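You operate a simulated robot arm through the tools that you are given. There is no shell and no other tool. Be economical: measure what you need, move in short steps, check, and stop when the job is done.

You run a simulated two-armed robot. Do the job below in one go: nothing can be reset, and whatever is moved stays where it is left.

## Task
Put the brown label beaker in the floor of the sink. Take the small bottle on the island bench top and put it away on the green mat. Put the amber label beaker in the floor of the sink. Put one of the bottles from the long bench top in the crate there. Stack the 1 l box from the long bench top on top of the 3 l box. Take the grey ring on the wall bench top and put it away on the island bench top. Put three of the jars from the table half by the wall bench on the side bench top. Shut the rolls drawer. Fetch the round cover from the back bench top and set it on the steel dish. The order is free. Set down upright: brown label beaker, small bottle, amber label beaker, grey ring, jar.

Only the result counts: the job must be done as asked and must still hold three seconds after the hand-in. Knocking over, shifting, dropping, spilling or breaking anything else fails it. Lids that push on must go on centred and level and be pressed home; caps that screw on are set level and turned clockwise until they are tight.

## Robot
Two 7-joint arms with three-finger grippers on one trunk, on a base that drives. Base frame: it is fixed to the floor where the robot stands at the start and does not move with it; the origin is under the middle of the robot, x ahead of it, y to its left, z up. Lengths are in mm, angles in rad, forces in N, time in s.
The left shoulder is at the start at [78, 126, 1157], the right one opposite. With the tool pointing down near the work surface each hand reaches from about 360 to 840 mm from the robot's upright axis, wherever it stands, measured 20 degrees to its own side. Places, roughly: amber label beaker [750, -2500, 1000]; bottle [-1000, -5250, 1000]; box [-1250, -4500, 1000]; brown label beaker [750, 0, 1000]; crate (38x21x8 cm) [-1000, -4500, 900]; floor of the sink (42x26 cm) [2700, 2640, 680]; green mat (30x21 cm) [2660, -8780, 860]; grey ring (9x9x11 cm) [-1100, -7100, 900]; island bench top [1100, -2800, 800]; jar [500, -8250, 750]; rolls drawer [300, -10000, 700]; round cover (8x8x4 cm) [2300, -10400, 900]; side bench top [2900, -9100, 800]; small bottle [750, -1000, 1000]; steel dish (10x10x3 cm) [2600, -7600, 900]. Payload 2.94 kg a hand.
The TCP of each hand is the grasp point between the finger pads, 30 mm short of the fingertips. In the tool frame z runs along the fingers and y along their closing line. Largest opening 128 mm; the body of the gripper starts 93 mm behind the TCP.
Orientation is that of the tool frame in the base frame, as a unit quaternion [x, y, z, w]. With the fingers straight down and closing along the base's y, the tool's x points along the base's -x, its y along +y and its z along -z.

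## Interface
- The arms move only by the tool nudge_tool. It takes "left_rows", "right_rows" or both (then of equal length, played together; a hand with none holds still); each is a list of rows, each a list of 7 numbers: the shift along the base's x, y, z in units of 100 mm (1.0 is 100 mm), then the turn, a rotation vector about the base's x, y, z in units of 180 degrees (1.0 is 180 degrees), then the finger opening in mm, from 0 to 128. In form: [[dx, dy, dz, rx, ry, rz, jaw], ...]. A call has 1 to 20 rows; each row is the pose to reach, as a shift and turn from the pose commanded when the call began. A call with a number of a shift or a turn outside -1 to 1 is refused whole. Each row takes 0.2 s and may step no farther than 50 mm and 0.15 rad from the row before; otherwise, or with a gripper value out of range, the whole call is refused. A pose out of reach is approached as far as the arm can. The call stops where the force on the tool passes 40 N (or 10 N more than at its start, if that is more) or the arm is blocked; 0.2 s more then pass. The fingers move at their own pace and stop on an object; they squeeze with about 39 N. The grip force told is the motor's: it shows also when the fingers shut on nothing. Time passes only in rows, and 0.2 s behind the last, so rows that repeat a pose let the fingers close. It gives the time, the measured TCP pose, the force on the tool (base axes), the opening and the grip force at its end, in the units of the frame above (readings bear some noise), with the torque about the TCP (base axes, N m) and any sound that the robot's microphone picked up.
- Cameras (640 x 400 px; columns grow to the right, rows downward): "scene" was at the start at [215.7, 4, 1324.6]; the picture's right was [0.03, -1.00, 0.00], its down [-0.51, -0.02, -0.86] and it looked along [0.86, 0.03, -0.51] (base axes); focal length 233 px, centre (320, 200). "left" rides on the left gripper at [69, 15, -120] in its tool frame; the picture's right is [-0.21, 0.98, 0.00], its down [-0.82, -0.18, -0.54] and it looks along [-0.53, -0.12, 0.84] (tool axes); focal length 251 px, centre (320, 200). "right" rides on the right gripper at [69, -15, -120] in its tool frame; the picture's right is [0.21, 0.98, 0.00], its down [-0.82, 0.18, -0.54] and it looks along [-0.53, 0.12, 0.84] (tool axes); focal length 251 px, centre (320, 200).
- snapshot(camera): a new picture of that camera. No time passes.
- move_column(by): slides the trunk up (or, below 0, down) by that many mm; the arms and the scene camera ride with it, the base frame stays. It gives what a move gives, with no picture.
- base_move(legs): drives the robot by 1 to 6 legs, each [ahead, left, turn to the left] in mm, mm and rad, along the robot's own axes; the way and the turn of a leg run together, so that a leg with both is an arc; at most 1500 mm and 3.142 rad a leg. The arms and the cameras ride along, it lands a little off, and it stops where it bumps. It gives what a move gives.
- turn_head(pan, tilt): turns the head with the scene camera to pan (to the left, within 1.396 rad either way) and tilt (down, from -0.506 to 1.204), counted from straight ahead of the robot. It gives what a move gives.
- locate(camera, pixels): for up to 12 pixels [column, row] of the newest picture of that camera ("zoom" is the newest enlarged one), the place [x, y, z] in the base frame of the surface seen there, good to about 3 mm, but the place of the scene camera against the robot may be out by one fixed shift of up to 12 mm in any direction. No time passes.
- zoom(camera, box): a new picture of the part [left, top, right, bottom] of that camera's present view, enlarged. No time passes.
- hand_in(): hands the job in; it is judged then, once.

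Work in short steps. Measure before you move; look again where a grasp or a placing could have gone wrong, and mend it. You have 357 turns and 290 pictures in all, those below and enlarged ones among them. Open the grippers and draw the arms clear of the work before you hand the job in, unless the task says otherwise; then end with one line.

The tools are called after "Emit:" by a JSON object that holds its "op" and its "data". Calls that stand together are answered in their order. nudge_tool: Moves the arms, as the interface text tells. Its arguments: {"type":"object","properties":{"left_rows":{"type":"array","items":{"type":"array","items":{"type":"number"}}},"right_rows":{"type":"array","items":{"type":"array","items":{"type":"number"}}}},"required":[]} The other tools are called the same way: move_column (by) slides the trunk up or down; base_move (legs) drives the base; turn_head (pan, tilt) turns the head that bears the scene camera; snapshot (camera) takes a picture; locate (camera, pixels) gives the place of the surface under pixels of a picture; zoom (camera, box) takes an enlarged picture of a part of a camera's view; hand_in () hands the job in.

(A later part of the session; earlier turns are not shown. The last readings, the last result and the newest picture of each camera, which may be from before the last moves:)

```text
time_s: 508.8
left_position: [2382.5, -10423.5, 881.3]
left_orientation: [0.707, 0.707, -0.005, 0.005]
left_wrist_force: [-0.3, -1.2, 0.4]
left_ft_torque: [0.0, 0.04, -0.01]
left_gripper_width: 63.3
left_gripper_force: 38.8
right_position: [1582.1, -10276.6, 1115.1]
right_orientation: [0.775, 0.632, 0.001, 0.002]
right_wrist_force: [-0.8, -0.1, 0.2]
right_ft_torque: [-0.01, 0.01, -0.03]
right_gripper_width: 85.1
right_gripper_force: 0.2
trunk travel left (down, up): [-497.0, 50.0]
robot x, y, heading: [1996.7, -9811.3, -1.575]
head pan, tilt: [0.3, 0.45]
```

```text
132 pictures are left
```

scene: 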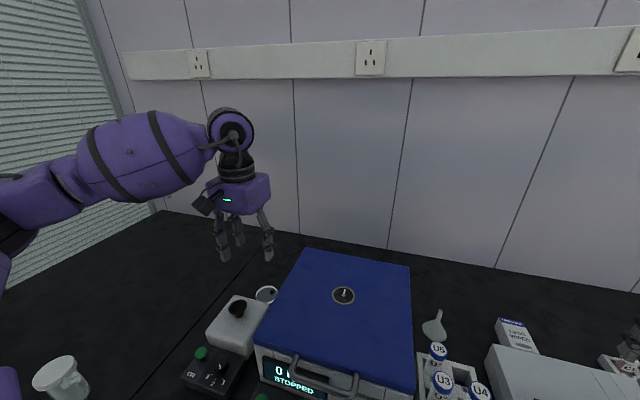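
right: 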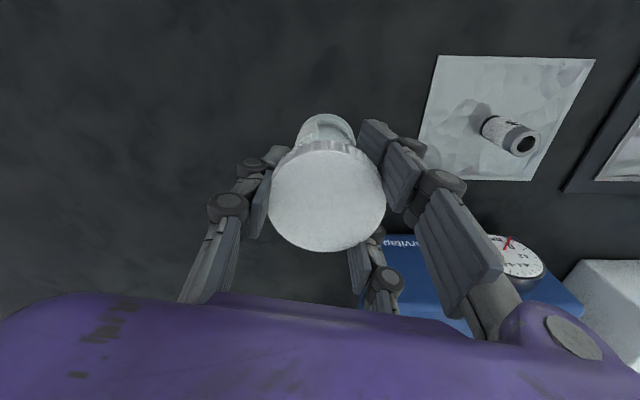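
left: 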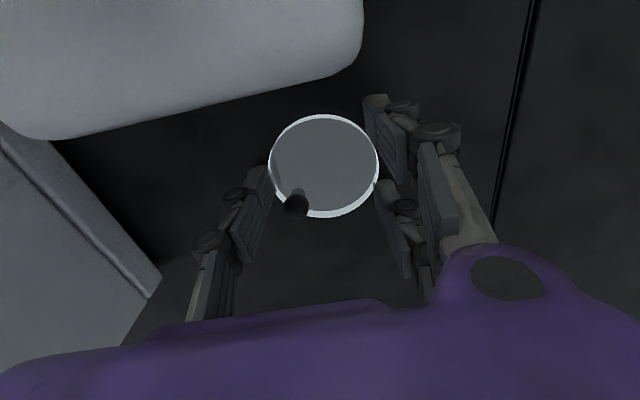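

Gripped at 63 mm with 39 N. I lift 30 mm and check it stays level.

Emit:
{"op": "nudge_tool", "data": {"left_rows": [[0, 0, 0.1, 0, 0, 0, 55], [0, 0, 0.3, 0, 0, 0, 55], [0, 0, 0.6, 0, 0, 0, 55]]}}

Emit:
{"op": "snapshot", "data": {"camera": "left"}}

Emit:
{"op": "zoom", "data": {"camera": "scene", "box": [190, 200, 330, 340]}}

```text
time_s: 509.6
left_position: [2381.7, -10424.8, 944.2]
left_orientation: [0.708, 0.706, -0.004, 0.004]
left_wrist_force: [-0.2, 0.3, -0.3]
left_ft_torque: [0.0, 0.0, -0.01]
left_gripper_width: 63.5
left_gripper_force: 38.9
right_position: [1582.6, -10277.4, 1116.0]
right_orientation: [0.775, 0.632, 0.001, 0.003]
right_wrist_force: [-0.2, 0.9, 0.9]
right_ft_torque: [-0.02, -0.01, 0.02]
right_gripper_width: 85.0
right_gripper_force: 0.0
trunk travel left (down, up): [-497.0, 50.0]
robot x, y, heading: [1994.7, -9811.8, -1.572]
head pan, tilt: [0.3, 0.45]
```

```text
131 pictures are left
```

left: 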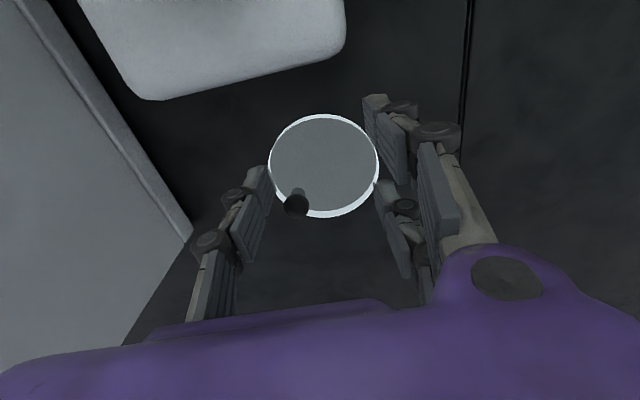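

```text
2.86 times, centred on (260, 270) of scene
```

zoom: 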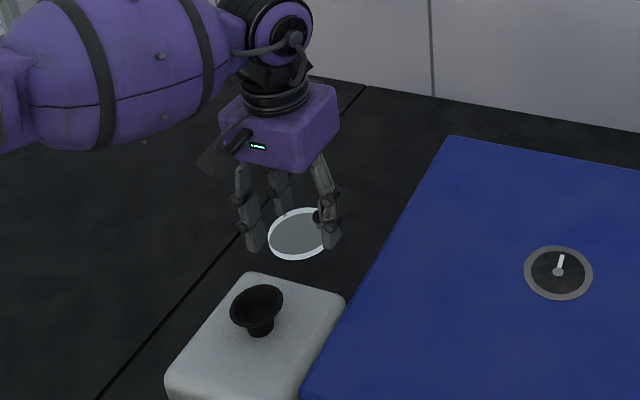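

The cover is lifted level in the grip. I raise and retract it, then drive towards the steel dish.

Emit:
{"op": "nudge_tool", "data": {"left_rows": [[0, 0.1, 0.4, 0, 0, 0, 55], [0, 0.4, 0.8, 0, 0, 0, 55], [0, 0.7, 1.0, 0, 0, 0, 55], [0, 1.0, 1.0, 0, 0, 0, 55]]}}

Emit:
{"op": "nudge_tool", "data": {"left_rows": [[0, 0.3, 0.3, 0, 0, 0, 55], [0, 0.6, 0.6, 0, 0, 0, 55], [0, 1.0, 0.8, 0, 0, 0, 55]]}}

Emit:
{"op": "base_move", "data": {"legs": [[-300, -140, 0], [0, 0, 1.573], [0, 1050, 0], [0, 590, 0]]}}

Emit:
{"op": "snapshot", "data": {"camera": "left"}}

Emit:
{"op": "turn_head", "data": {"pan": 0.35, "tilt": 0.5}}

Emit:
{"op": "snapshot", "data": {"camera": "scene"}}

```text
time_s: 510.6
left_position: [2384.1, -10319.4, 1044.1]
left_orientation: [0.708, 0.706, -0.005, 0.005]
left_wrist_force: [-0.5, -0.4, -0.6]
left_ft_torque: [0.0, 0.02, -0.01]
left_gripper_width: 63.1
left_gripper_force: 39.1
right_position: [1583.1, -10275.9, 1115.3]
right_orientation: [0.775, 0.632, 0.0, 0.002]
right_wrist_force: [-0.7, 1.0, 0.6]
right_ft_torque: [-0.01, -0.01, 0.0]
right_gripper_width: 85.0
right_gripper_force: 0.0
trunk travel left (down, up): [-497.0, 50.0]
robot x, y, heading: [1994.9, -9811.2, -1.576]
head pan, tilt: [0.3, 0.45]
```

```text
time_s: 511.4
left_position: [2382.0, -10220.2, 1121.8]
left_orientation: [0.708, 0.706, -0.004, 0.005]
left_wrist_force: [-0.2, 0.7, -0.8]
left_ft_torque: [-0.03, -0.03, -0.01]
left_gripper_width: 63.2
left_gripper_force: 39.0
right_position: [1580.8, -10274.5, 1116.6]
right_orientation: [0.775, 0.632, 0.001, 0.003]
right_wrist_force: [0.6, 0.6, 0.4]
right_ft_torque: [-0.05, 0.01, -0.03]
right_gripper_width: 85.0
right_gripper_force: 0.0
trunk travel left (down, up): [-497.0, 50.0]
robot x, y, heading: [1993.3, -9814.4, -1.575]
head pan, tilt: [0.3, 0.45]
```

```text
time_s: 531.8
left_position: [2214.0, -7459.0, 1122.7]
left_orientation: [-0.018, 1.0, 0.0, 0.006]
left_wrist_force: [-0.8, -0.3, -0.5]
left_ft_torque: [-0.02, 0.02, -0.04]
left_gripper_width: 62.2
left_gripper_force: 38.9
right_position: [2297.1, -8257.3, 1117.0]
right_orientation: [0.083, 0.997, 0.002, 0.0]
right_wrist_force: [-0.2, 0.1, 0.6]
right_ft_torque: [-0.02, 0.03, 0.01]
right_gripper_width: 85.0
right_gripper_force: 0.1
trunk travel left (down, up): [-497.0, 50.0]
robot x, y, heading: [1816.2, -7861.3, 0.032]
head pan, tilt: [0.3, 0.45]
```

```text
129 pictures are left
```

left: 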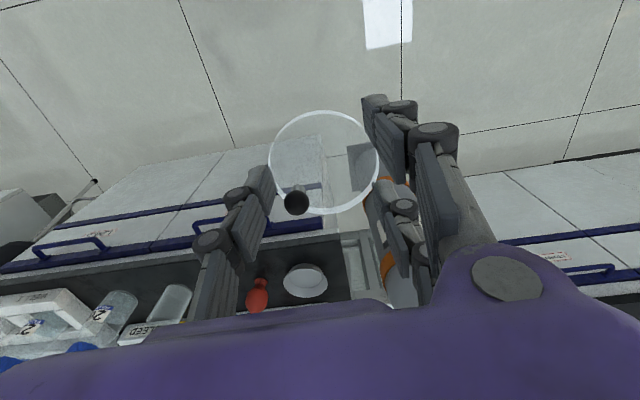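

```text
time_s: 532.5
left_position: [2213.1, -7458.2, 1122.4]
left_orientation: [-0.017, 1.0, 0.001, 0.005]
left_wrist_force: [-0.1, -0.7, -0.4]
left_ft_torque: [-0.04, -0.01, 0.01]
left_gripper_width: 62.1
left_gripper_force: 38.6
right_position: [2298.3, -8256.1, 1116.9]
right_orientation: [0.082, 0.997, 0.002, 0.001]
right_wrist_force: [0.8, 0.0, 0.0]
right_ft_torque: [0.0, 0.01, -0.04]
right_gripper_width: 84.8
right_gripper_force: 0.1
trunk travel left (down, up): [-497.0, 50.0]
robot x, y, heading: [1815.9, -7860.4, 0.036]
head pan, tilt: [0.351, 0.499]
```

```text
128 pictures are left
```

scene: 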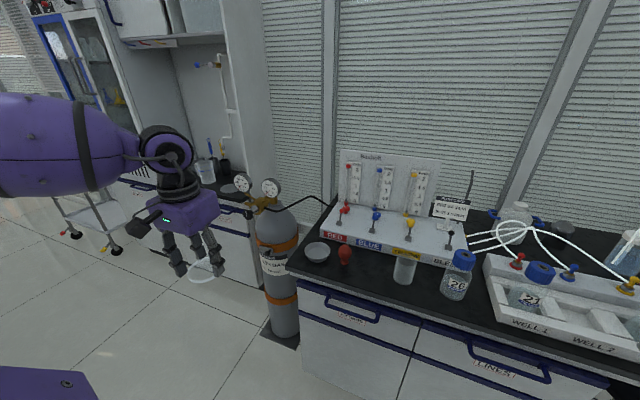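

The cover is still held. I zoom on the dish at (317,252).

Emit:
{"op": "zoom", "data": {"camera": "scene", "box": [270, 210, 390, 300]}}

Emit:
{"op": "locate", "data": {"camera": "scene", "pixels": [[317, 252], [305, 250], [329, 253], [317, 244], [317, 261], [345, 255], [271, 200], [280, 250], [268, 185]]}}

```text
4.44 times, centred on (330, 255) of scene
```

zoom: 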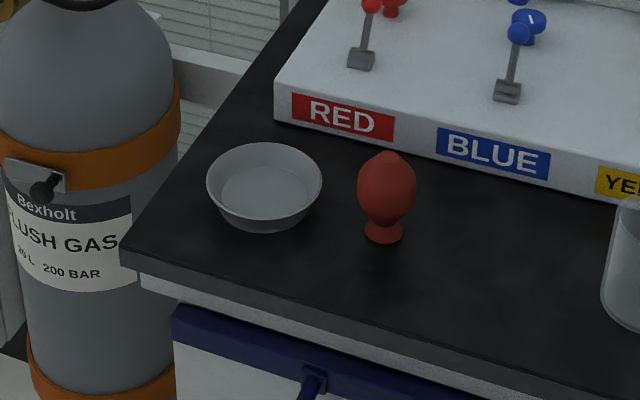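

```text
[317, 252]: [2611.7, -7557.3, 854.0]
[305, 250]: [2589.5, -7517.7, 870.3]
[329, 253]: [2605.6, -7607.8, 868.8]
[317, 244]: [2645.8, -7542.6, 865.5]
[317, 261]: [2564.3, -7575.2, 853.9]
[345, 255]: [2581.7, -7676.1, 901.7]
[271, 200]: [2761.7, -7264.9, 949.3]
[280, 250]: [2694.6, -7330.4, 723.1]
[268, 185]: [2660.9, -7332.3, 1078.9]
```

The dish is a conical bowl (rim Ø100 at z≈876, floor 854) centred ≈(2611,-7562). I straighten the heading and drive so that the left hand comes over it, with the arm well clear of the gas cylinder.

Emit:
{"op": "base_move", "data": {"legs": [[0, -90, -0.034], [220, 0, 0]]}}

Emit:
{"op": "snapshot", "data": {"camera": "left"}}

```text
time_s: 535.2
left_position: [2443.6, -7563.9, 1123.8]
left_orientation: [0.0, 1.0, 0.0, 0.006]
left_wrist_force: [0.2, 0.3, 0.0]
left_ft_torque: [0.01, -0.01, 0.02]
left_gripper_width: 61.9
left_gripper_force: 38.8
right_position: [2500.8, -8363.1, 1116.4]
right_orientation: [0.101, 0.995, 0.002, 0.001]
right_wrist_force: [0.4, -0.9, 0.3]
right_ft_torque: [0.04, 0.01, 0.02]
right_gripper_width: 84.9
right_gripper_force: 0.1
trunk travel left (down, up): [-497.0, 50.0]
robot x, y, heading: [2037.8, -7955.0, -0.0]
head pan, tilt: [0.351, 0.499]
```

```text
126 pictures are left
```

left: 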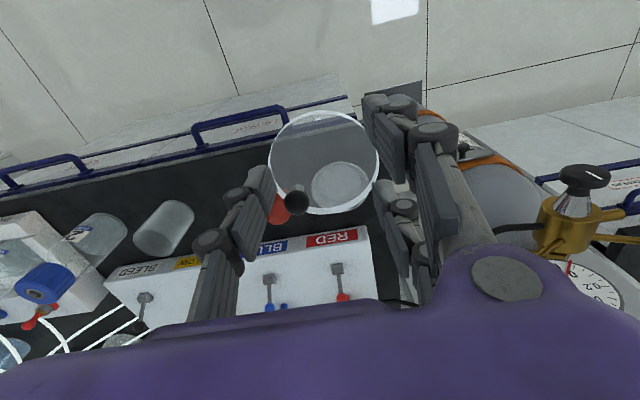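

I locate the dish through/around the cover with the wrist camera.

Emit:
{"op": "locate", "data": {"camera": "left", "pixels": [[340, 185], [313, 182], [367, 185], [340, 165], [340, 208], [350, 218], [280, 210], [375, 160], [325, 130]]}}

Emit:
{"op": "zoom", "data": {"camera": "left", "box": [250, 100, 400, 230]}}

```text
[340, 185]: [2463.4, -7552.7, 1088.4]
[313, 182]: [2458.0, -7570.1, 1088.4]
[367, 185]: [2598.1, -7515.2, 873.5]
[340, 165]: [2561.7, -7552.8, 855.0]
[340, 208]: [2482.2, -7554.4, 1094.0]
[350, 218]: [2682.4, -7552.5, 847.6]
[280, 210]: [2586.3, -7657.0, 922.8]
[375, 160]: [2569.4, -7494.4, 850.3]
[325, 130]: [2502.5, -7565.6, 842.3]
```

```text
3.08 times, centred on (325, 165) of left
```

zoom: 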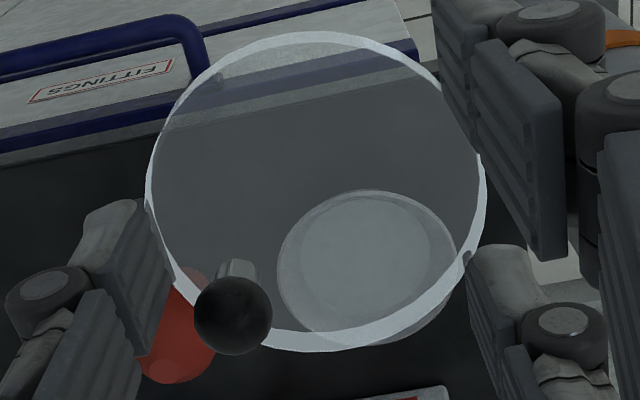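

The dish centre works out at ≈(2594,-7563) from the wrist view. I move over it and down to z≈960, then check concentricity.

Emit:
{"op": "nudge_tool", "data": {"left_rows": [[0.4, 0, 0, 0, 0, 0, 55], [0.8, 0, -0.2, 0, 0, 0, 55], [1.0, 0, -0.6, 0, 0, 0, 55], [1.0, 0, -1.0, 0, 0, 0, 55]]}}

Emit:
{"op": "nudge_tool", "data": {"left_rows": [[0.3, 0, 0, 0, 0, 0, 55], [0.5, 0, -0.3, 0, 0, 0, 55], [0.5, 0, -0.6, 0, 0, 0, 55]]}}

Emit:
{"op": "snapshot", "data": {"camera": "left"}}

Emit:
{"op": "zoom", "data": {"camera": "scene", "box": [230, 170, 410, 300]}}

```text
time_s: 536.2
left_position: [2546.2, -7562.7, 1019.4]
left_orientation: [0.0, 1.0, 0.0, 0.007]
left_wrist_force: [0.7, 0.7, -0.1]
left_ft_torque: [0.01, 0.05, 0.01]
left_gripper_width: 61.8
left_gripper_force: 39.0
right_position: [2501.7, -8363.4, 1117.6]
right_orientation: [0.101, 0.995, 0.003, 0.0]
right_wrist_force: [-0.2, 0.6, 0.4]
right_ft_torque: [-0.01, 0.01, 0.02]
right_gripper_width: 85.1
right_gripper_force: 0.1
trunk travel left (down, up): [-497.0, 50.0]
robot x, y, heading: [2034.7, -7951.4, -0.0]
head pan, tilt: [0.351, 0.499]
```

```text
time_s: 537.0
left_position: [2592.7, -7561.1, 961.3]
left_orientation: [0.0, 1.0, 0.0, 0.006]
left_wrist_force: [-0.3, -0.6, -0.5]
left_ft_torque: [0.01, 0.01, 0.0]
left_gripper_width: 62.1
left_gripper_force: 39.6
right_position: [2500.8, -8364.2, 1116.5]
right_orientation: [0.101, 0.995, 0.003, 0.0]
right_wrist_force: [-0.3, -0.8, 0.2]
right_ft_torque: [-0.04, -0.03, 0.02]
right_gripper_width: 84.9
right_gripper_force: 0.1
trunk travel left (down, up): [-497.0, 50.0]
robot x, y, heading: [2035.9, -7954.8, 0.0]
head pan, tilt: [0.351, 0.499]
```

```text
124 pictures are left
```

left: 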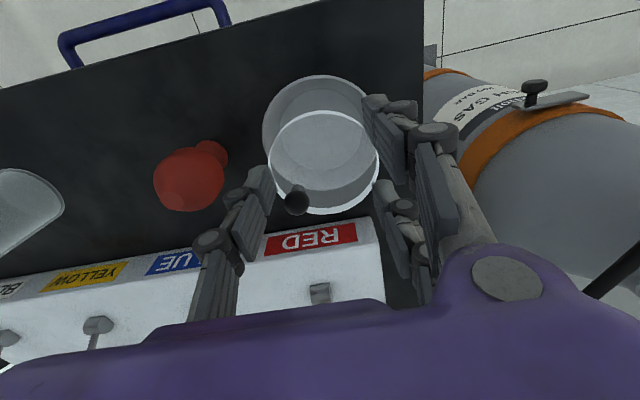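

```text
3.08 times, centred on (320, 235) of scene
```

zoom: 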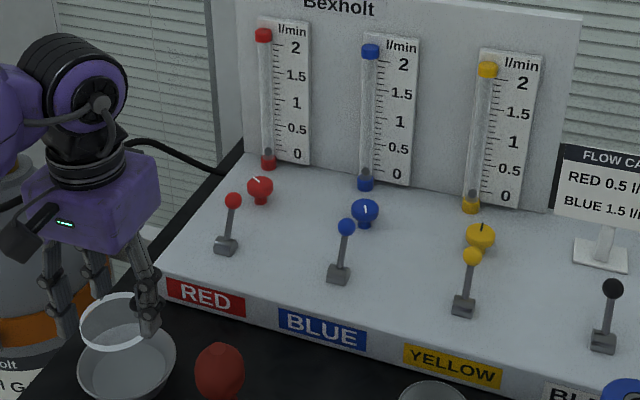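

Cover and dish are concentric to ~2 mm. I trim (+1.5,−2), lower until the cover is at rim level (TCP 909) and look.

Emit:
{"op": "nudge_tool", "data": {"left_rows": [[0.015, -0.02, -0.2, 0, 0, 0, 55], [0.015, -0.02, -0.4, 0, 0, 0, 55], [0.015, -0.02, -0.52, 0, 0, 0, 55], [0.015, -0.02, -0.52, 0, 0, 0, 55]]}}

Emit:
{"op": "snapshot", "data": {"camera": "left"}}

Emit:
{"op": "zoom", "data": {"camera": "scene", "box": [230, 190, 350, 290]}}

```text
time_s: 538.0
left_position: [2594.9, -7564.6, 909.3]
left_orientation: [-0.001, 1.0, 0.0, 0.006]
left_wrist_force: [-0.3, 0.2, -1.0]
left_ft_torque: [0.01, -0.02, -0.01]
left_gripper_width: 61.8
left_gripper_force: 38.6
right_position: [2501.8, -8363.4, 1115.6]
right_orientation: [0.101, 0.995, 0.003, -0.001]
right_wrist_force: [0.0, -0.1, -0.2]
right_ft_torque: [-0.02, -0.01, -0.02]
right_gripper_width: 85.0
right_gripper_force: 0.1
trunk travel left (down, up): [-497.0, 50.0]
robot x, y, heading: [2037.2, -7957.0, 0.002]
head pan, tilt: [0.351, 0.499]
```

```text
122 pictures are left
```

left: 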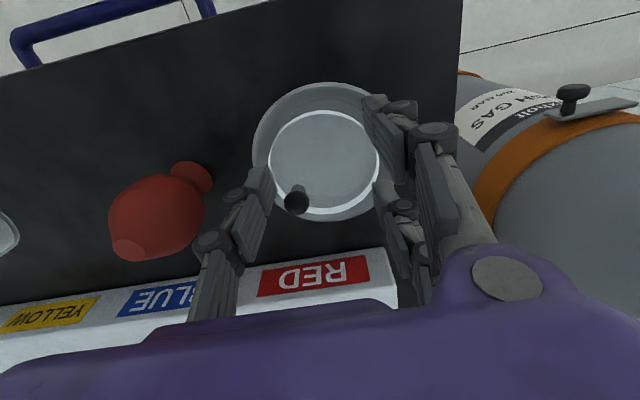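

```text
4.00 times, centred on (290, 240) of scene
```

zoom: 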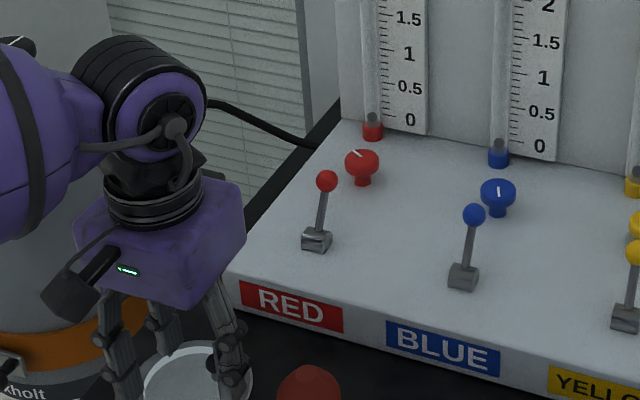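

Concentric. I try a few mm lower to shorten the drop, watching the force.

Emit:
{"op": "nudge_tool", "data": {"left_rows": [[0, 0, -0.02, 0, 0, 0, 55], [0, 0, -0.04, 0, 0, 0, 55], [0, 0, -0.05, 0, 0, 0, 55]]}}

```text
time_s: 538.8
left_position: [2596.8, -7565.6, 905.2]
left_orientation: [-0.001, 1.0, 0.0, 0.007]
left_wrist_force: [0.1, -0.9, 2.0]
left_ft_torque: [0.05, 0.07, 0.01]
left_gripper_width: 61.8
left_gripper_force: 38.8
right_position: [2500.6, -8364.0, 1116.2]
right_orientation: [0.101, 0.995, 0.002, 0.0]
right_wrist_force: [-0.1, -0.8, 0.6]
right_ft_torque: [0.03, -0.01, 0.0]
right_gripper_width: 85.0
right_gripper_force: 0.1
trunk travel left (down, up): [-497.0, 50.0]
robot x, y, heading: [2035.9, -7954.4, -0.004]
head pan, tilt: [0.351, 0.499]
```

Light contact (tips on the rim). I open just a little to let the cover down, then rise.

Emit:
{"op": "nudge_tool", "data": {"left_rows": [[0, 0, 0.015, 0, 0, 0, 66], [0, 0, 0.015, 0, 0, 0, 72], [0, 0, 0.015, 0, 0, 0, 76], [0, 0, 0.015, 0, 0, 0, 80], [0, 0, 0.3, 0, 0, 0, 84], [0, 0, 0.6, 0, 0, 0, 84]]}}

Emit:
{"op": "snapshot", "data": {"camera": "left"}}

Emit:
{"op": "zoom", "data": {"camera": "scene", "box": [230, 190, 370, 300]}}

```text
time_s: 540.2
left_position: [2593.7, -7566.5, 967.0]
left_orientation: [0.0, 1.0, 0.0, 0.006]
left_wrist_force: [0.2, 0.4, -0.8]
left_ft_torque: [0.0, -0.01, 0.01]
left_gripper_width: 84.2
left_gripper_force: 0.0
right_position: [2500.4, -8364.1, 1116.8]
right_orientation: [0.1, 0.995, 0.003, 0.001]
right_wrist_force: [-0.5, 0.2, -0.1]
right_ft_torque: [-0.02, -0.01, 0.02]
right_gripper_width: 85.1
right_gripper_force: 0.0
trunk travel left (down, up): [-497.0, 50.0]
robot x, y, heading: [2034.1, -7956.4, -0.007]
head pan, tilt: [0.351, 0.499]
```

```text
120 pictures are left
```

left: 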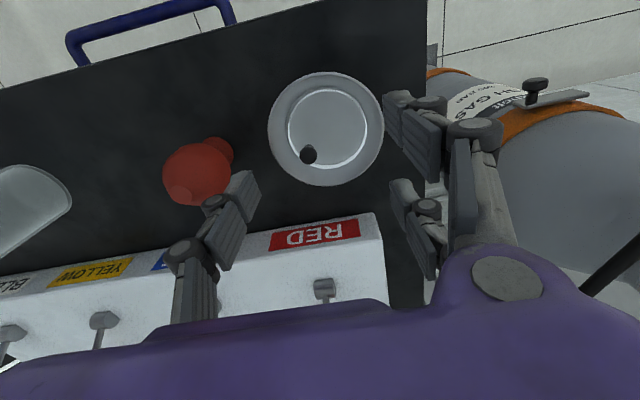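

```text
3.64 times, centred on (300, 245) of scene
```

zoom: 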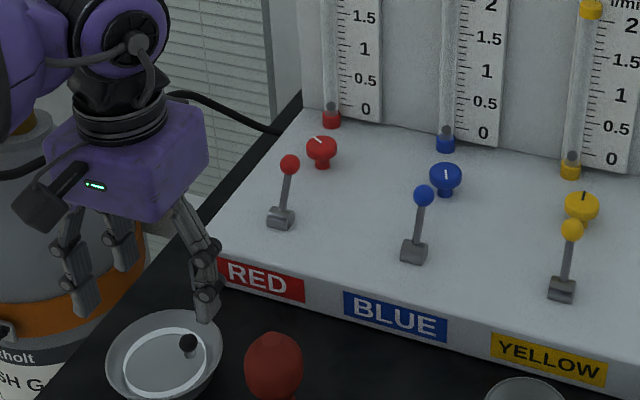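

The cover lies in the dish. I check that it is level and centred.

Emit:
{"op": "zoom", "data": {"camera": "left", "box": [250, 55, 400, 200]}}

Emit:
{"op": "locate", "data": {"camera": "left", "pixels": [[329, 90], [329, 168], [291, 130], [367, 130], [328, 74], [328, 184], [270, 130], [381, 130], [308, 154], [329, 130]]}}

```text
2.76 times, centred on (325, 128) of left
```

zoom: 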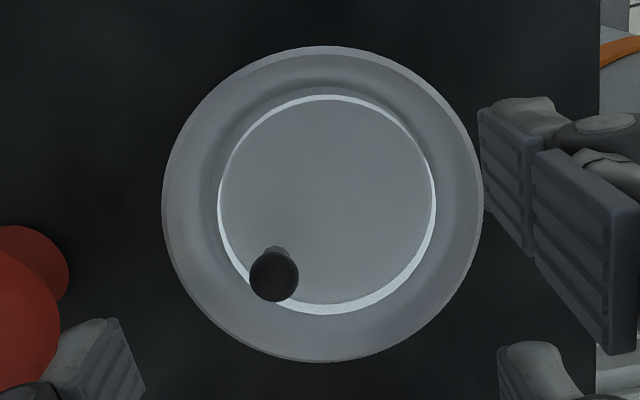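

```text
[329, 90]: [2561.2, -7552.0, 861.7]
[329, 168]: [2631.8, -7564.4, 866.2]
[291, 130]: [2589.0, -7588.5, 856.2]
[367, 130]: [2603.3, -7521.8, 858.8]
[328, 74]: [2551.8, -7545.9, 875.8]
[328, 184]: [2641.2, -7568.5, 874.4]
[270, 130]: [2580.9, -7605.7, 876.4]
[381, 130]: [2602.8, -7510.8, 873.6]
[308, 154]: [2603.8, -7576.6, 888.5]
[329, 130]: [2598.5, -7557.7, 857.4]
```

Cover level (z≈857–860) and concentric in the dish. I draw the left hand up and back, and drive round to the table's west side for the other two jars.

Emit:
{"op": "nudge_tool", "data": {"left_rows": [[-0.2, 0, 0.4, 0, 0, 0, 90], [-0.5, 0, 0.8, 0, 0, 0, 90], [-0.8, 0, 1.0, 0, 0, 0, 90], [-1.0, 0, 1.0, 0, 0, 0, 90]]}}

Emit:
{"op": "base_move", "data": {"legs": [[-235, 0, 0], [0, 680, 0], [-1050, 0, 0], [-1000, 0, 0], [0, -600, 0], [0, -605, 0]]}}

Emit:
{"op": "turn_head", "data": {"pan": 0.0, "tilt": 0.55}}

Emit:
{"op": "snapshot", "data": {"camera": "scene"}}

```text
time_s: 541.2
left_position: [2495.8, -7564.1, 1066.5]
left_orientation: [-0.001, 1.0, 0.0, 0.006]
left_wrist_force: [-0.4, 0.9, 0.3]
left_ft_torque: [0.01, 0.0, -0.01]
left_gripper_width: 90.0
left_gripper_force: 0.0
right_position: [2501.1, -8364.1, 1115.8]
right_orientation: [0.1, 0.995, 0.003, 0.001]
right_wrist_force: [-0.2, -0.4, -1.0]
right_ft_torque: [0.02, -0.06, 0.0]
right_gripper_width: 84.9
right_gripper_force: 0.0
trunk travel left (down, up): [-497.0, 50.0]
robot x, y, heading: [2038.0, -7956.3, -0.002]
head pan, tilt: [0.351, 0.499]
```

```text
time_s: 569.5
left_position: [209.9, -8085.6, 1065.4]
left_orientation: [0.003, 1.0, 0.0, 0.006]
left_wrist_force: [0.5, -0.3, -0.2]
left_ft_torque: [0.02, 0.01, 0.0]
left_gripper_width: 90.1
left_gripper_force: 0.0
right_position: [210.1, -8885.2, 1116.1]
right_orientation: [0.103, 0.995, 0.003, 0.0]
right_wrist_force: [0.3, -0.4, 0.4]
right_ft_torque: [0.02, 0.05, 0.01]
right_gripper_width: 85.0
right_gripper_force: 0.0
trunk travel left (down, up): [-497.0, 50.0]
robot x, y, heading: [-256.1, -8472.8, -0.01]
head pan, tilt: [0.351, 0.499]
```

```text
time_s: 570.4
left_position: [209.7, -8086.6, 1065.0]
left_orientation: [0.003, 1.0, 0.0, 0.007]
left_wrist_force: [0.5, -0.4, 0.0]
left_ft_torque: [0.0, 0.01, 0.01]
left_gripper_width: 90.0
left_gripper_force: 0.0
right_position: [209.7, -8884.9, 1115.8]
right_orientation: [0.102, 0.995, 0.003, 0.0]
right_wrist_force: [0.1, 0.5, -0.2]
right_ft_torque: [0.01, -0.02, 0.0]
right_gripper_width: 85.2
right_gripper_force: 0.0
trunk travel left (down, up): [-497.0, 50.0]
robot x, y, heading: [-253.9, -8471.4, -0.003]
head pan, tilt: [0.0, 0.55]
```

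```text
117 pictures are left
```

scene: 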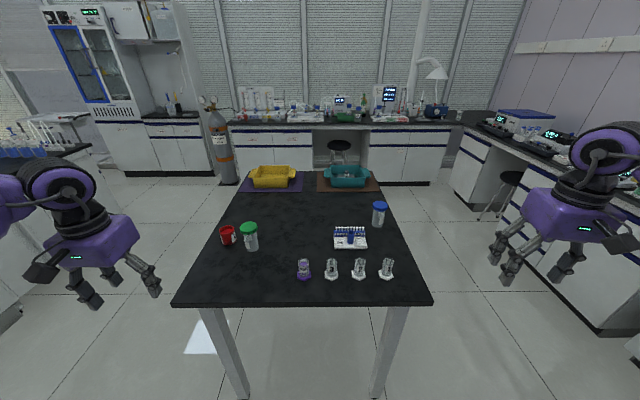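

Blue jar at (380,213) and green at (249,235) stand ready. I drive 350 mm ahead and bring both hands inward together.

Emit:
{"op": "base_move", "data": {"legs": [[350, -10, 0]]}}

Emit:
{"op": "nudge_tool", "data": {"left_rows": [[0, -0.35, 0, 0, 0, 0, 90], [0, -0.7, 0, 0, 0, 0, 90], [0, -1.0, 0, 0, 0, 0, 90]], "right_rows": [[0.3, 0.35, -0.1, 0, 0, 0, 90], [0.6, 0.7, -0.2, 0, 0, 0, 90], [0.9, 1.0, -0.3, 0, 0, 0, 90]]}}

Emit:
{"op": "snapshot", "data": {"camera": "left"}}

Emit:
{"op": "snapshot", "data": {"camera": "right"}}

```text
time_s: 572.6
left_position: [563.7, -8108.3, 1064.8]
left_orientation: [0.009, 1.0, 0.0, 0.005]
left_wrist_force: [-0.4, 0.2, -0.9]
left_ft_torque: [-0.04, 0.01, 0.04]
left_gripper_width: 90.0
left_gripper_force: 0.1
right_position: [551.1, -8906.9, 1116.5]
right_orientation: [0.111, 0.994, 0.002, 0.001]
right_wrist_force: [0.3, -0.2, -0.1]
right_ft_torque: [0.03, -0.02, 0.04]
right_gripper_width: 85.0
right_gripper_force: 0.1
trunk travel left (down, up): [-497.0, 50.0]
robot x, y, heading: [96.1, -8483.8, -0.02]
head pan, tilt: [0.0, 0.55]
```

```text
time_s: 573.5
left_position: [566.1, -8209.9, 1063.8]
left_orientation: [0.01, 1.0, 0.0, 0.006]
left_wrist_force: [0.3, 0.1, -0.5]
left_ft_torque: [0.02, 0.02, 0.02]
left_gripper_width: 90.1
left_gripper_force: 0.2
right_position: [644.3, -8807.1, 1083.9]
right_orientation: [0.11, 0.994, 0.001, -0.001]
right_wrist_force: [-0.4, 0.5, -0.5]
right_ft_torque: [0.0, 0.05, -0.04]
right_gripper_width: 90.1
right_gripper_force: 0.0
trunk travel left (down, up): [-497.0, 50.0]
robot x, y, heading: [94.5, -8491.0, -0.025]
head pan, tilt: [0.0, 0.55]
```

```text
116 pictures are left
```

left: 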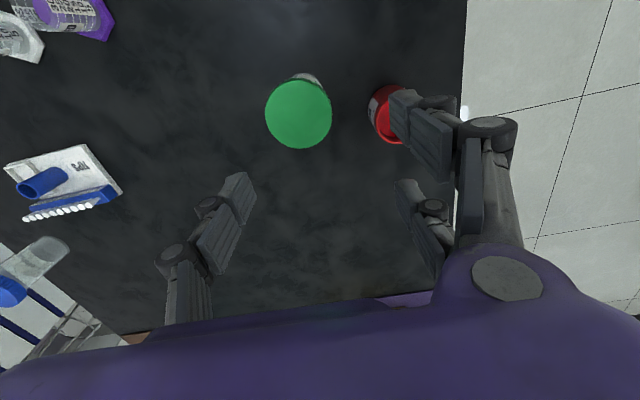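

```text
115 pictures are left
```

right: 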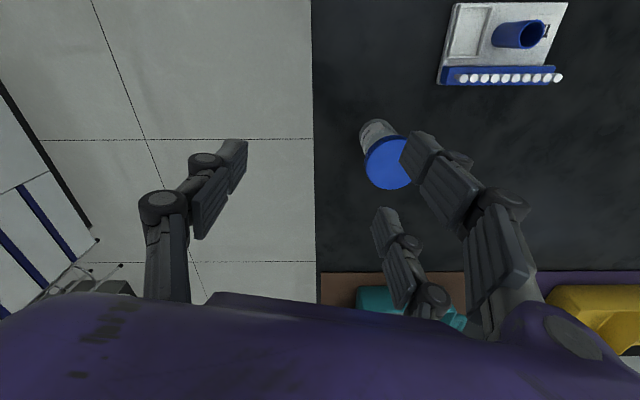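

I locate the green and blue caps.

Emit:
{"op": "locate", "data": {"camera": "left", "pixels": [[298, 115], [270, 115], [328, 115], [298, 85], [298, 145], [385, 120]]}}

Emit:
{"op": "locate", "data": {"camera": "right", "pixels": [[388, 164], [367, 162], [388, 140], [388, 185], [375, 175]]}}

```text
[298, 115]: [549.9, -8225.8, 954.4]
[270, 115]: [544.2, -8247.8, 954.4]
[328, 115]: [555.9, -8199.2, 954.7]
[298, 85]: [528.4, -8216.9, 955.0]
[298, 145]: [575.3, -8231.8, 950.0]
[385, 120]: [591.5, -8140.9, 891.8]
```

```text
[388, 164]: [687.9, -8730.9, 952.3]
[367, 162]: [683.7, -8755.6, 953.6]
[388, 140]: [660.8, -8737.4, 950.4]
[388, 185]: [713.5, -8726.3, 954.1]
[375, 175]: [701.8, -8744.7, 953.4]
```

Green (551,-8225), blue (687,-8730). Both hands move over them, down to z≈1040.

Emit:
{"op": "nudge_tool", "data": {"left_rows": [[-0.05, -0.05, 0, 0, 0, 0, 90], [-0.1, -0.1, 0, 0, 0, 0, 90], [-0.15, -0.15, -0.1, 0, 0, 0, 90], [-0.15, -0.15, -0.24, 0, 0, 0, 90]], "right_rows": [[0.14, 0.25, 0, 0, 0, 0, 90], [0.28, 0.5, 0, 0, 0, 0, 90], [0.43, 0.77, -0.1, 0, 0, 0, 90], [0.43, 0.77, -0.44, 0, 0, 0, 90]]}}

Emit:
{"op": "snapshot", "data": {"camera": "left"}}

Emit:
{"op": "snapshot", "data": {"camera": "right"}}

```text
time_s: 574.5
left_position: [549.2, -8223.8, 1040.8]
left_orientation: [0.01, 1.0, 0.0, 0.005]
left_wrist_force: [0.3, 0.4, 0.3]
left_ft_torque: [0.04, 0.0, 0.0]
left_gripper_width: 89.7
left_gripper_force: 0.1
right_position: [685.7, -8730.7, 1040.8]
right_orientation: [0.11, 0.994, 0.003, 0.0]
right_wrist_force: [-0.9, 0.1, 0.3]
right_ft_torque: [0.01, -0.03, 0.01]
right_gripper_width: 89.7
right_gripper_force: 0.1
trunk travel left (down, up): [-497.0, 50.0]
robot x, y, heading: [95.4, -8487.7, -0.019]
head pan, tilt: [0.0, 0.55]
```

```text
114 pictures are left
```

left: 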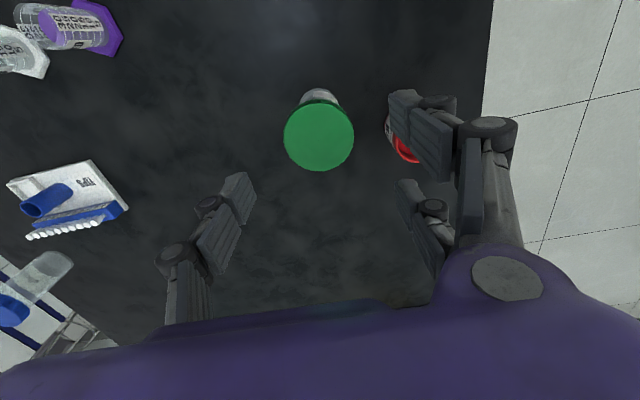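

```text
113 pictures are left
```

right: 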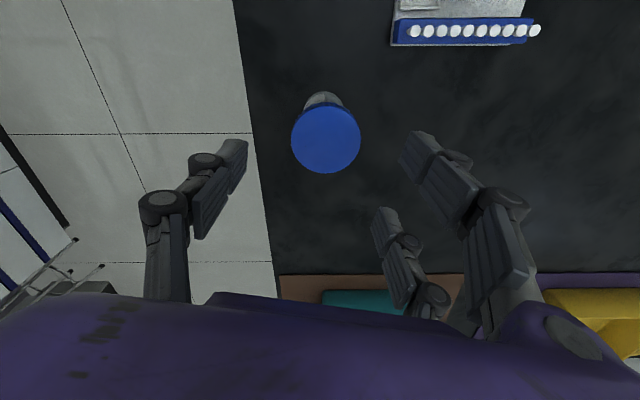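

Both caps are centred. I lower 101 mm, close both, and lift.

Emit:
{"op": "nudge_tool", "data": {"left_rows": [[0, 0, -0.4, 0, 0, 0, 90], [0, 0, -0.8, 0, 0, 0, 90], [0, 0, -1.0, 0, 0, 0, 90], [0, 0, -1.0, 0, 0, 0, 65], [0, 0, -1.0, 0, 0, 0, 40], [0, 0, -1.0, 0, 0, 0, 40]], "right_rows": [[0, 0, -0.4, 0, 0, 0, 90], [0, 0, -0.8, 0, 0, 0, 90], [0, 0, -1.0, 0, 0, 0, 90], [0, 0, -1.0, 0, 0, 0, 65], [0, 0, -1.0, 0, 0, 0, 40], [0, 0, -1.0, 0, 0, 0, 40]]}}

Emit:
{"op": "nudge_tool", "data": {"left_rows": [[0, 0, 0.3, 0, 0, 0, 40], [0, 0, 0.7, 0, 0, 0, 40], [0, 0, 1.0, 0, 0, 0, 40]], "right_rows": [[0, 0, 0.3, 0, 0, 0, 40], [0, 0, 0.7, 0, 0, 0, 40], [0, 0, 1.0, 0, 0, 0, 40]]}}

Emit:
{"op": "snapshot", "data": {"camera": "left"}}

Emit:
{"op": "snapshot", "data": {"camera": "right"}}

```text
time_s: 575.9
left_position: [548.6, -8221.9, 942.0]
left_orientation: [0.009, 1.0, 0.0, 0.006]
left_wrist_force: [-0.8, -0.8, 1.2]
left_ft_torque: [-0.02, 0.06, 0.06]
left_gripper_width: 51.7
left_gripper_force: 38.7
right_position: [685.2, -8730.7, 941.0]
right_orientation: [0.111, 0.994, 0.002, 0.0]
right_wrist_force: [0.9, -0.7, -0.1]
right_ft_torque: [-0.07, 0.0, 0.01]
right_gripper_width: 51.7
right_gripper_force: 38.8
trunk travel left (down, up): [-497.0, 50.0]
robot x, y, heading: [96.1, -8488.0, -0.024]
head pan, tilt: [0.0, 0.55]
```

```text
time_s: 576.6
left_position: [549.7, -8225.0, 1040.6]
left_orientation: [0.009, 1.0, 0.0, 0.006]
left_wrist_force: [0.3, 0.4, -1.8]
left_ft_torque: [-0.02, -0.01, -0.02]
left_gripper_width: 50.8
left_gripper_force: 38.8
right_position: [686.8, -8730.6, 1044.3]
right_orientation: [0.11, 0.994, 0.003, 0.0]
right_wrist_force: [0.4, -0.5, -1.1]
right_ft_torque: [-0.02, 0.01, -0.06]
right_gripper_width: 51.8
right_gripper_force: 39.5
trunk travel left (down, up): [-497.0, 50.0]
robot x, y, heading: [97.5, -8489.2, -0.027]
head pan, tilt: [0.0, 0.55]
```

```text
112 pictures are left
```

left: 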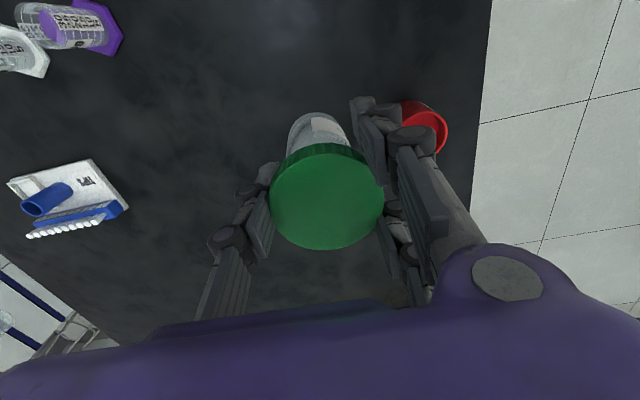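

```text
111 pictures are left
```

right: 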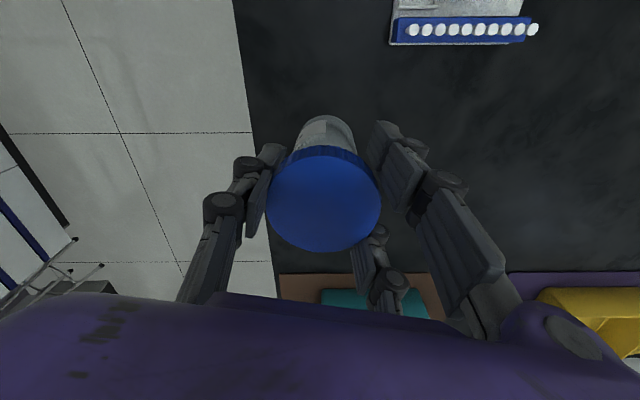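

Both jars are held. I check the southern passage (stool near (500,195)) as a shorter way, and raise both hands.

Emit:
{"op": "nudge_tool", "data": {"left_rows": [[-0.2, 0.1, 0.4, 0, 0, 0, 40], [-0.4, 0.2, 0.8, 0, 0, 0, 40], [-0.7, 0.3, 1.0, 0, 0, 0, 40], [-1.0, 0.4, 1.0, 0, 0, 0, 40]], "right_rows": [[-0.2, -0.1, 0.4, 0, 0, 0, 40], [-0.5, -0.2, 0.8, 0, 0, 0, 40], [-0.8, -0.3, 1.0, 0, 0, 0, 40], [-1.0, -0.4, 1.0, 0, 0, 0, 40]]}}

Emit:
{"op": "base_move", "data": {"legs": [[-345, 0, 0.024]]}}

Emit:
{"op": "turn_head", "data": {"pan": -0.6, "tilt": 0.45}}

Emit:
{"op": "snapshot", "data": {"camera": "scene"}}

```text
refused: row 2 steps farther than a row can; nothing moved
```

```text
time_s: 578.9
left_position: [195.8, -8206.5, 1042.3]
left_orientation: [-0.005, 1.0, 0.001, 0.007]
left_wrist_force: [-0.7, 0.5, -0.9]
left_ft_torque: [0.0, 0.0, -0.02]
left_gripper_width: 50.6
left_gripper_force: 39.7
right_position: [348.7, -8710.2, 1042.3]
right_orientation: [0.097, 0.995, 0.002, 0.001]
right_wrist_force: [0.3, 0.1, 0.6]
right_ft_torque: [-0.03, -0.03, 0.01]
right_gripper_width: 51.5
right_gripper_force: 39.2
trunk travel left (down, up): [-497.0, 50.0]
robot x, y, heading: [-251.5, -8483.5, 0.008]
head pan, tilt: [0.0, 0.55]
```

```text
time_s: 579.9
left_position: [194.4, -8209.0, 1041.2]
left_orientation: [-0.005, 1.0, 0.0, 0.006]
left_wrist_force: [0.5, -0.1, -1.0]
left_ft_torque: [-0.02, -0.01, 0.01]
left_gripper_width: 50.7
left_gripper_force: 38.5
right_position: [347.9, -8709.9, 1043.0]
right_orientation: [0.097, 0.995, 0.002, 0.0]
right_wrist_force: [0.3, 0.7, -0.2]
right_ft_torque: [-0.03, 0.01, -0.02]
right_gripper_width: 51.6
right_gripper_force: 38.8
trunk travel left (down, up): [-497.0, 50.0]
robot x, y, heading: [-250.8, -8486.4, 0.005]
head pan, tilt: [-0.6, 0.45]
```

```text
110 pictures are left
```

scene: 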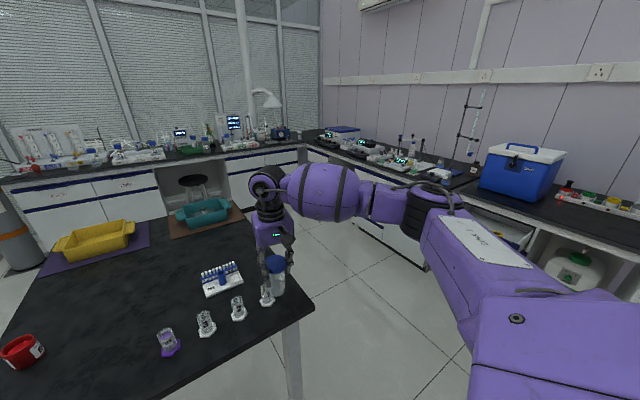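

The refused raise meant the jars left at low height, but nothing was touched. I raise both now; the open drawer shows at (515,240).

Emit:
{"op": "nudge_tool", "data": {"left_rows": [[0, 0, 0.4, 0, 0, 0, 40], [0, 0.1, 0.8, 0, 0, 0, 40], [0, 0.2, 1.0, 0, 0, 0, 40]], "right_rows": [[0, 0, 0.4, 0, 0, 0, 40], [-0.2, 0, 0.8, 0, 0, 0, 40], [-0.5, -0.2, 1.0, 0, 0, 0, 40]]}}

Emit:
{"op": "locate", "data": {"camera": "scene", "pixels": [[515, 240], [500, 235], [530, 250], [490, 230], [560, 215], [440, 215], [600, 215], [385, 230], [570, 275], [420, 262]]}}

Emit:
{"op": "zoom", "data": {"camera": "scene", "box": [420, 130, 640, 300]}}

```text
time_s: 580.7
left_position: [194.4, -8190.0, 1144.1]
left_orientation: [-0.003, 1.0, 0.0, 0.007]
left_wrist_force: [-0.5, 0.6, -1.5]
left_ft_torque: [0.01, -0.03, -0.01]
left_gripper_width: 50.7
left_gripper_force: 38.9
right_position: [294.4, -8733.1, 1144.5]
right_orientation: [0.096, 0.995, 0.003, 0.001]
right_wrist_force: [0.0, -0.7, -1.7]
right_ft_torque: [0.02, -0.03, 0.02]
right_gripper_width: 51.5
right_gripper_force: 38.9
trunk travel left (down, up): [-497.0, 50.0]
robot x, y, heading: [-256.5, -8480.8, 0.002]
head pan, tilt: [-0.6, 0.45]
```

```text
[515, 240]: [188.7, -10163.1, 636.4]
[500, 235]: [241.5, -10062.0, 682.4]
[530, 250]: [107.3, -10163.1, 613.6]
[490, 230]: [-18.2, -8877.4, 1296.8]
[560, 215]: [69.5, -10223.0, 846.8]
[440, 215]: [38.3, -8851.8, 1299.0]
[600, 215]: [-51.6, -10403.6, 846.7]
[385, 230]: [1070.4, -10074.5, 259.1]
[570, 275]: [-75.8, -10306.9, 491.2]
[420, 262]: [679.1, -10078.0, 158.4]
```

```text
2.35 times, centred on (530, 215) of scene
```

zoom: 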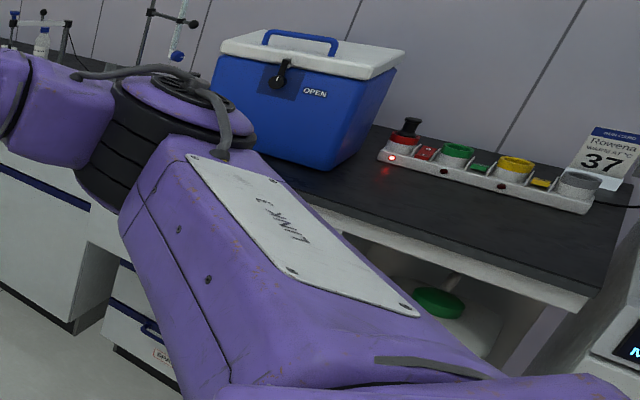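

I take the southern passage: right 900 mm, ahead 2280 mm.

Emit:
{"op": "base_move", "data": {"legs": [[0, -900, 0], [1140, 0, 0], [1130, 0, 0]]}}

Emit:
{"op": "turn_head", "data": {"pan": -0.4, "tilt": 0.5}}

Emit:
{"op": "snapshot", "data": {"camera": "scene"}}

```text
time_s: 599.8
left_position: [2495.3, -9118.7, 1142.4]
left_orientation: [0.002, 1.0, 0.0, 0.006]
left_wrist_force: [-0.5, -0.8, -0.8]
left_ft_torque: [0.0, 0.01, -0.01]
left_gripper_width: 49.7
left_gripper_force: 39.0
right_position: [2587.5, -9663.5, 1144.0]
right_orientation: [0.103, 0.995, 0.003, 0.001]
right_wrist_force: [0.6, -0.3, -0.5]
right_ft_torque: [-0.02, -0.03, 0.03]
right_gripper_width: 50.3
right_gripper_force: 38.6
trunk travel left (down, up): [-497.0, 50.0]
robot x, y, heading: [2046.0, -9409.6, -0.011]
head pan, tilt: [-0.6, 0.45]
```

```text
time_s: 600.5
left_position: [2495.7, -9120.3, 1142.3]
left_orientation: [0.002, 1.0, 0.0, 0.006]
left_wrist_force: [0.2, -0.1, -0.3]
left_ft_torque: [-0.02, -0.01, 0.06]
left_gripper_width: 49.5
left_gripper_force: 39.1
right_position: [2587.9, -9661.7, 1143.7]
right_orientation: [0.104, 0.995, 0.003, 0.0]
right_wrist_force: [0.4, 0.8, 0.0]
right_ft_torque: [-0.04, 0.01, -0.03]
right_gripper_width: 50.2
right_gripper_force: 38.9
trunk travel left (down, up): [-497.0, 50.0]
robot x, y, heading: [2047.4, -9409.1, -0.01]
head pan, tilt: [-0.4, 0.499]
```

```text
108 pictures are left
```

scene: 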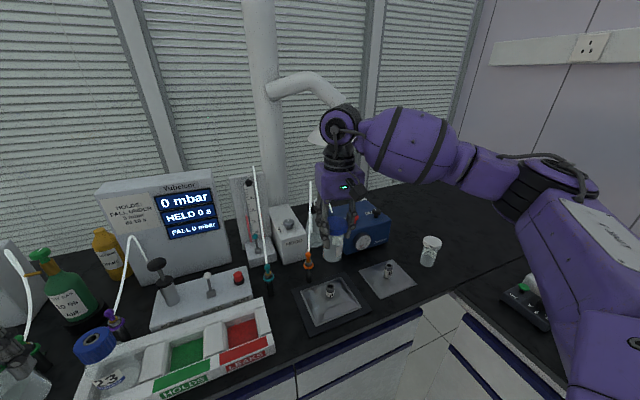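

White jar stands at (2617,-10070). I'll set the blue jar at ≈(2650,-10205) with the right hand; I drive 325 mm right first.

Emit:
{"op": "base_move", "data": {"legs": [[0, -325, 0.01]]}}

Emit:
{"op": "nudge_tool", "data": {"right_rows": [[0.2, -0.4, 0, 0, 0, 0, 40], [0.4, -0.8, 0, 0, 0, 0, 40], [0.5, -1.0, 0, 0, 0, 0, 40]]}}

Emit:
{"op": "nudge_tool", "data": {"right_rows": [[0, -0.4, 0, 0, 0, 0, 40], [0, -0.8, -0.1, 0, 0, 0, 40], [0, -1.0, -0.4, 0, 0, 0, 40]]}}

Emit:
{"op": "snapshot", "data": {"camera": "right"}}

```text
time_s: 603.9
left_position: [2491.9, -9436.3, 1142.0]
left_orientation: [0.004, 1.0, 0.0, 0.006]
left_wrist_force: [-0.1, -0.2, -0.8]
left_ft_torque: [-0.01, -0.02, 0.03]
left_gripper_width: 49.8
left_gripper_force: 39.1
right_position: [2584.0, -9979.3, 1143.7]
right_orientation: [0.103, 0.995, 0.003, 0.0]
right_wrist_force: [0.9, 0.7, -0.1]
right_ft_torque: [-0.02, 0.05, -0.04]
right_gripper_width: 50.2
right_gripper_force: 39.1
trunk travel left (down, up): [-497.0, 50.0]
robot x, y, heading: [2038.4, -9725.7, -0.009]
head pan, tilt: [-0.4, 0.499]
```

```text
time_s: 604.7
left_position: [2491.7, -9435.8, 1142.1]
left_orientation: [0.003, 1.0, 0.0, 0.006]
left_wrist_force: [-0.2, 0.4, -0.1]
left_ft_torque: [0.0, -0.02, -0.01]
left_gripper_width: 49.7
left_gripper_force: 39.0
right_position: [2636.6, -10080.2, 1143.0]
right_orientation: [0.103, 0.995, 0.003, 0.0]
right_wrist_force: [-0.2, -0.6, 0.0]
right_ft_torque: [0.02, -0.03, 0.0]
right_gripper_width: 50.0
right_gripper_force: 39.6
trunk travel left (down, up): [-497.0, 50.0]
robot x, y, heading: [2041.1, -9723.8, -0.011]
head pan, tilt: [-0.4, 0.499]
```

```text
time_s: 605.5
left_position: [2494.1, -9436.9, 1141.3]
left_orientation: [0.003, 1.0, 0.0, 0.005]
left_wrist_force: [0.2, 0.4, -1.7]
left_ft_torque: [0.01, 0.04, 0.03]
left_gripper_width: 49.3
left_gripper_force: 39.1
right_position: [2637.2, -10183.4, 1101.8]
right_orientation: [0.103, 0.995, 0.003, -0.001]
right_wrist_force: [0.4, 0.1, 0.3]
right_ft_torque: [0.05, -0.02, 0.0]
right_gripper_width: 49.9
right_gripper_force: 39.1
trunk travel left (down, up): [-497.0, 50.0]
robot x, y, heading: [2039.0, -9725.0, -0.012]
head pan, tilt: [-0.4, 0.499]
```

```text
107 pictures are left
```

right: 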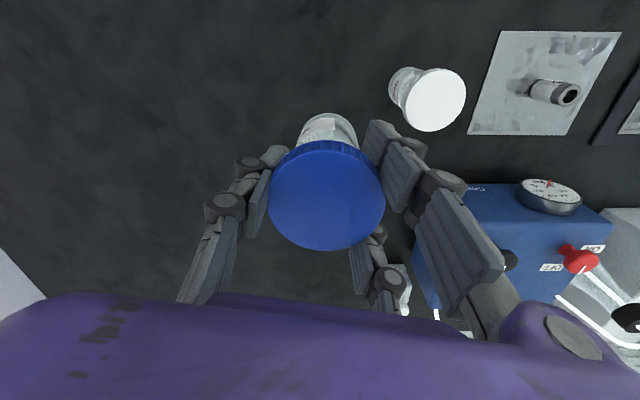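

Clear of the white jar. I shift 20 mm more and descend to ≈8 mm above contact.

Emit:
{"op": "locate", "data": {"camera": "right", "pixels": [[325, 190], [300, 200], [350, 200], [325, 120]]}}

Emit:
{"op": "nudge_tool", "data": {"right_rows": [[0, -0.2, -0.2, 0, 0, 0, 40], [0, -0.2, -0.6, 0, 0, 0, 40], [0, -0.2, -1.0, 0, 0, 0, 40]]}}

Emit:
{"op": "nudge_tool", "data": {"right_rows": [[0, 0, -0.3, 0, 0, 0, 40], [0, 0, -0.5, 0, 0, 0, 40], [0, 0, -0.52, 0, 0, 0, 40]]}}

```text
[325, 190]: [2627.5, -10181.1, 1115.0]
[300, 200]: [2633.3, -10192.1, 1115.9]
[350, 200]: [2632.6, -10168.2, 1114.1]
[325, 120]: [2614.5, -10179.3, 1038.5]
```

```text
time_s: 606.3
left_position: [2492.9, -9436.8, 1143.3]
left_orientation: [0.003, 1.0, 0.0, 0.005]
left_wrist_force: [0.3, 0.0, -0.8]
left_ft_torque: [-0.02, 0.02, 0.01]
left_gripper_width: 49.3
left_gripper_force: 38.9
right_position: [2636.6, -10198.9, 1005.7]
right_orientation: [0.104, 0.995, 0.002, 0.0]
right_wrist_force: [-0.3, -0.2, 0.5]
right_ft_torque: [-0.04, 0.03, -0.01]
right_gripper_width: 49.8
right_gripper_force: 38.7
trunk travel left (down, up): [-497.0, 50.0]
robot x, y, heading: [2040.6, -9725.5, -0.012]
head pan, tilt: [-0.4, 0.499]
```

```text
time_s: 607.1
left_position: [2492.9, -9436.2, 1143.5]
left_orientation: [0.004, 1.0, 0.001, 0.007]
left_wrist_force: [-0.2, -0.6, -1.8]
left_ft_torque: [-0.04, -0.01, -0.02]
left_gripper_width: 49.3
left_gripper_force: 39.2
right_position: [2634.7, -10198.1, 953.7]
right_orientation: [0.104, 0.995, 0.003, 0.0]
right_wrist_force: [-0.4, -0.7, 0.8]
right_ft_torque: [0.03, -0.02, 0.03]
right_gripper_width: 49.9
right_gripper_force: 39.2
trunk travel left (down, up): [-497.0, 50.0]
robot x, y, heading: [2037.1, -9722.8, -0.01]
head pan, tilt: [-0.4, 0.499]
```

Emit:
{"op": "nudge_tool", "data": {"right_rows": [[0, 0, -0.06, 0, 0, 0, 40], [0, 0, -0.1, 0, 0, 0, 40], [0, 0, -0.1, 0, 0, 0, 40]]}}

Emit:
{"op": "nudge_tool", "data": {"right_rows": [[0, 0, -0.015, 0, 0, 0, 40], [0, 0, -0.025, 0, 0, 0, 40], [0, 0, -0.025, 0, 0, 0, 40]]}}

```text
time_s: 607.9
left_position: [2491.2, -9437.6, 1142.2]
left_orientation: [0.005, 1.0, 0.001, 0.006]
left_wrist_force: [-0.1, 0.0, -1.0]
left_ft_torque: [0.01, 0.02, -0.02]
left_gripper_width: 49.5
left_gripper_force: 38.7
right_position: [2634.7, -10198.9, 941.1]
right_orientation: [0.104, 0.995, 0.002, 0.0]
right_wrist_force: [0.7, 0.3, -0.1]
right_ft_torque: [-0.01, 0.02, -0.02]
right_gripper_width: 50.1
right_gripper_force: 39.3
trunk travel left (down, up): [-497.0, 50.0]
robot x, y, heading: [2040.5, -9725.5, -0.01]
head pan, tilt: [-0.4, 0.499]
```

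```text
time_s: 608.7
left_position: [2493.1, -9435.8, 1142.1]
left_orientation: [0.003, 1.0, 0.0, 0.006]
left_wrist_force: [-0.3, -0.3, -1.1]
left_ft_torque: [-0.01, -0.01, -0.02]
left_gripper_width: 49.2
left_gripper_force: 38.6
right_position: [2635.4, -10199.7, 938.5]
right_orientation: [0.104, 0.995, 0.003, 0.001]
right_wrist_force: [0.6, 1.6, 3.3]
right_ft_torque: [-0.02, -0.01, 0.05]
right_gripper_width: 50.0
right_gripper_force: 38.7
trunk travel left (down, up): [-497.0, 50.0]
robot x, y, heading: [2040.9, -9727.0, -0.01]
head pan, tilt: [-0.4, 0.499]
```

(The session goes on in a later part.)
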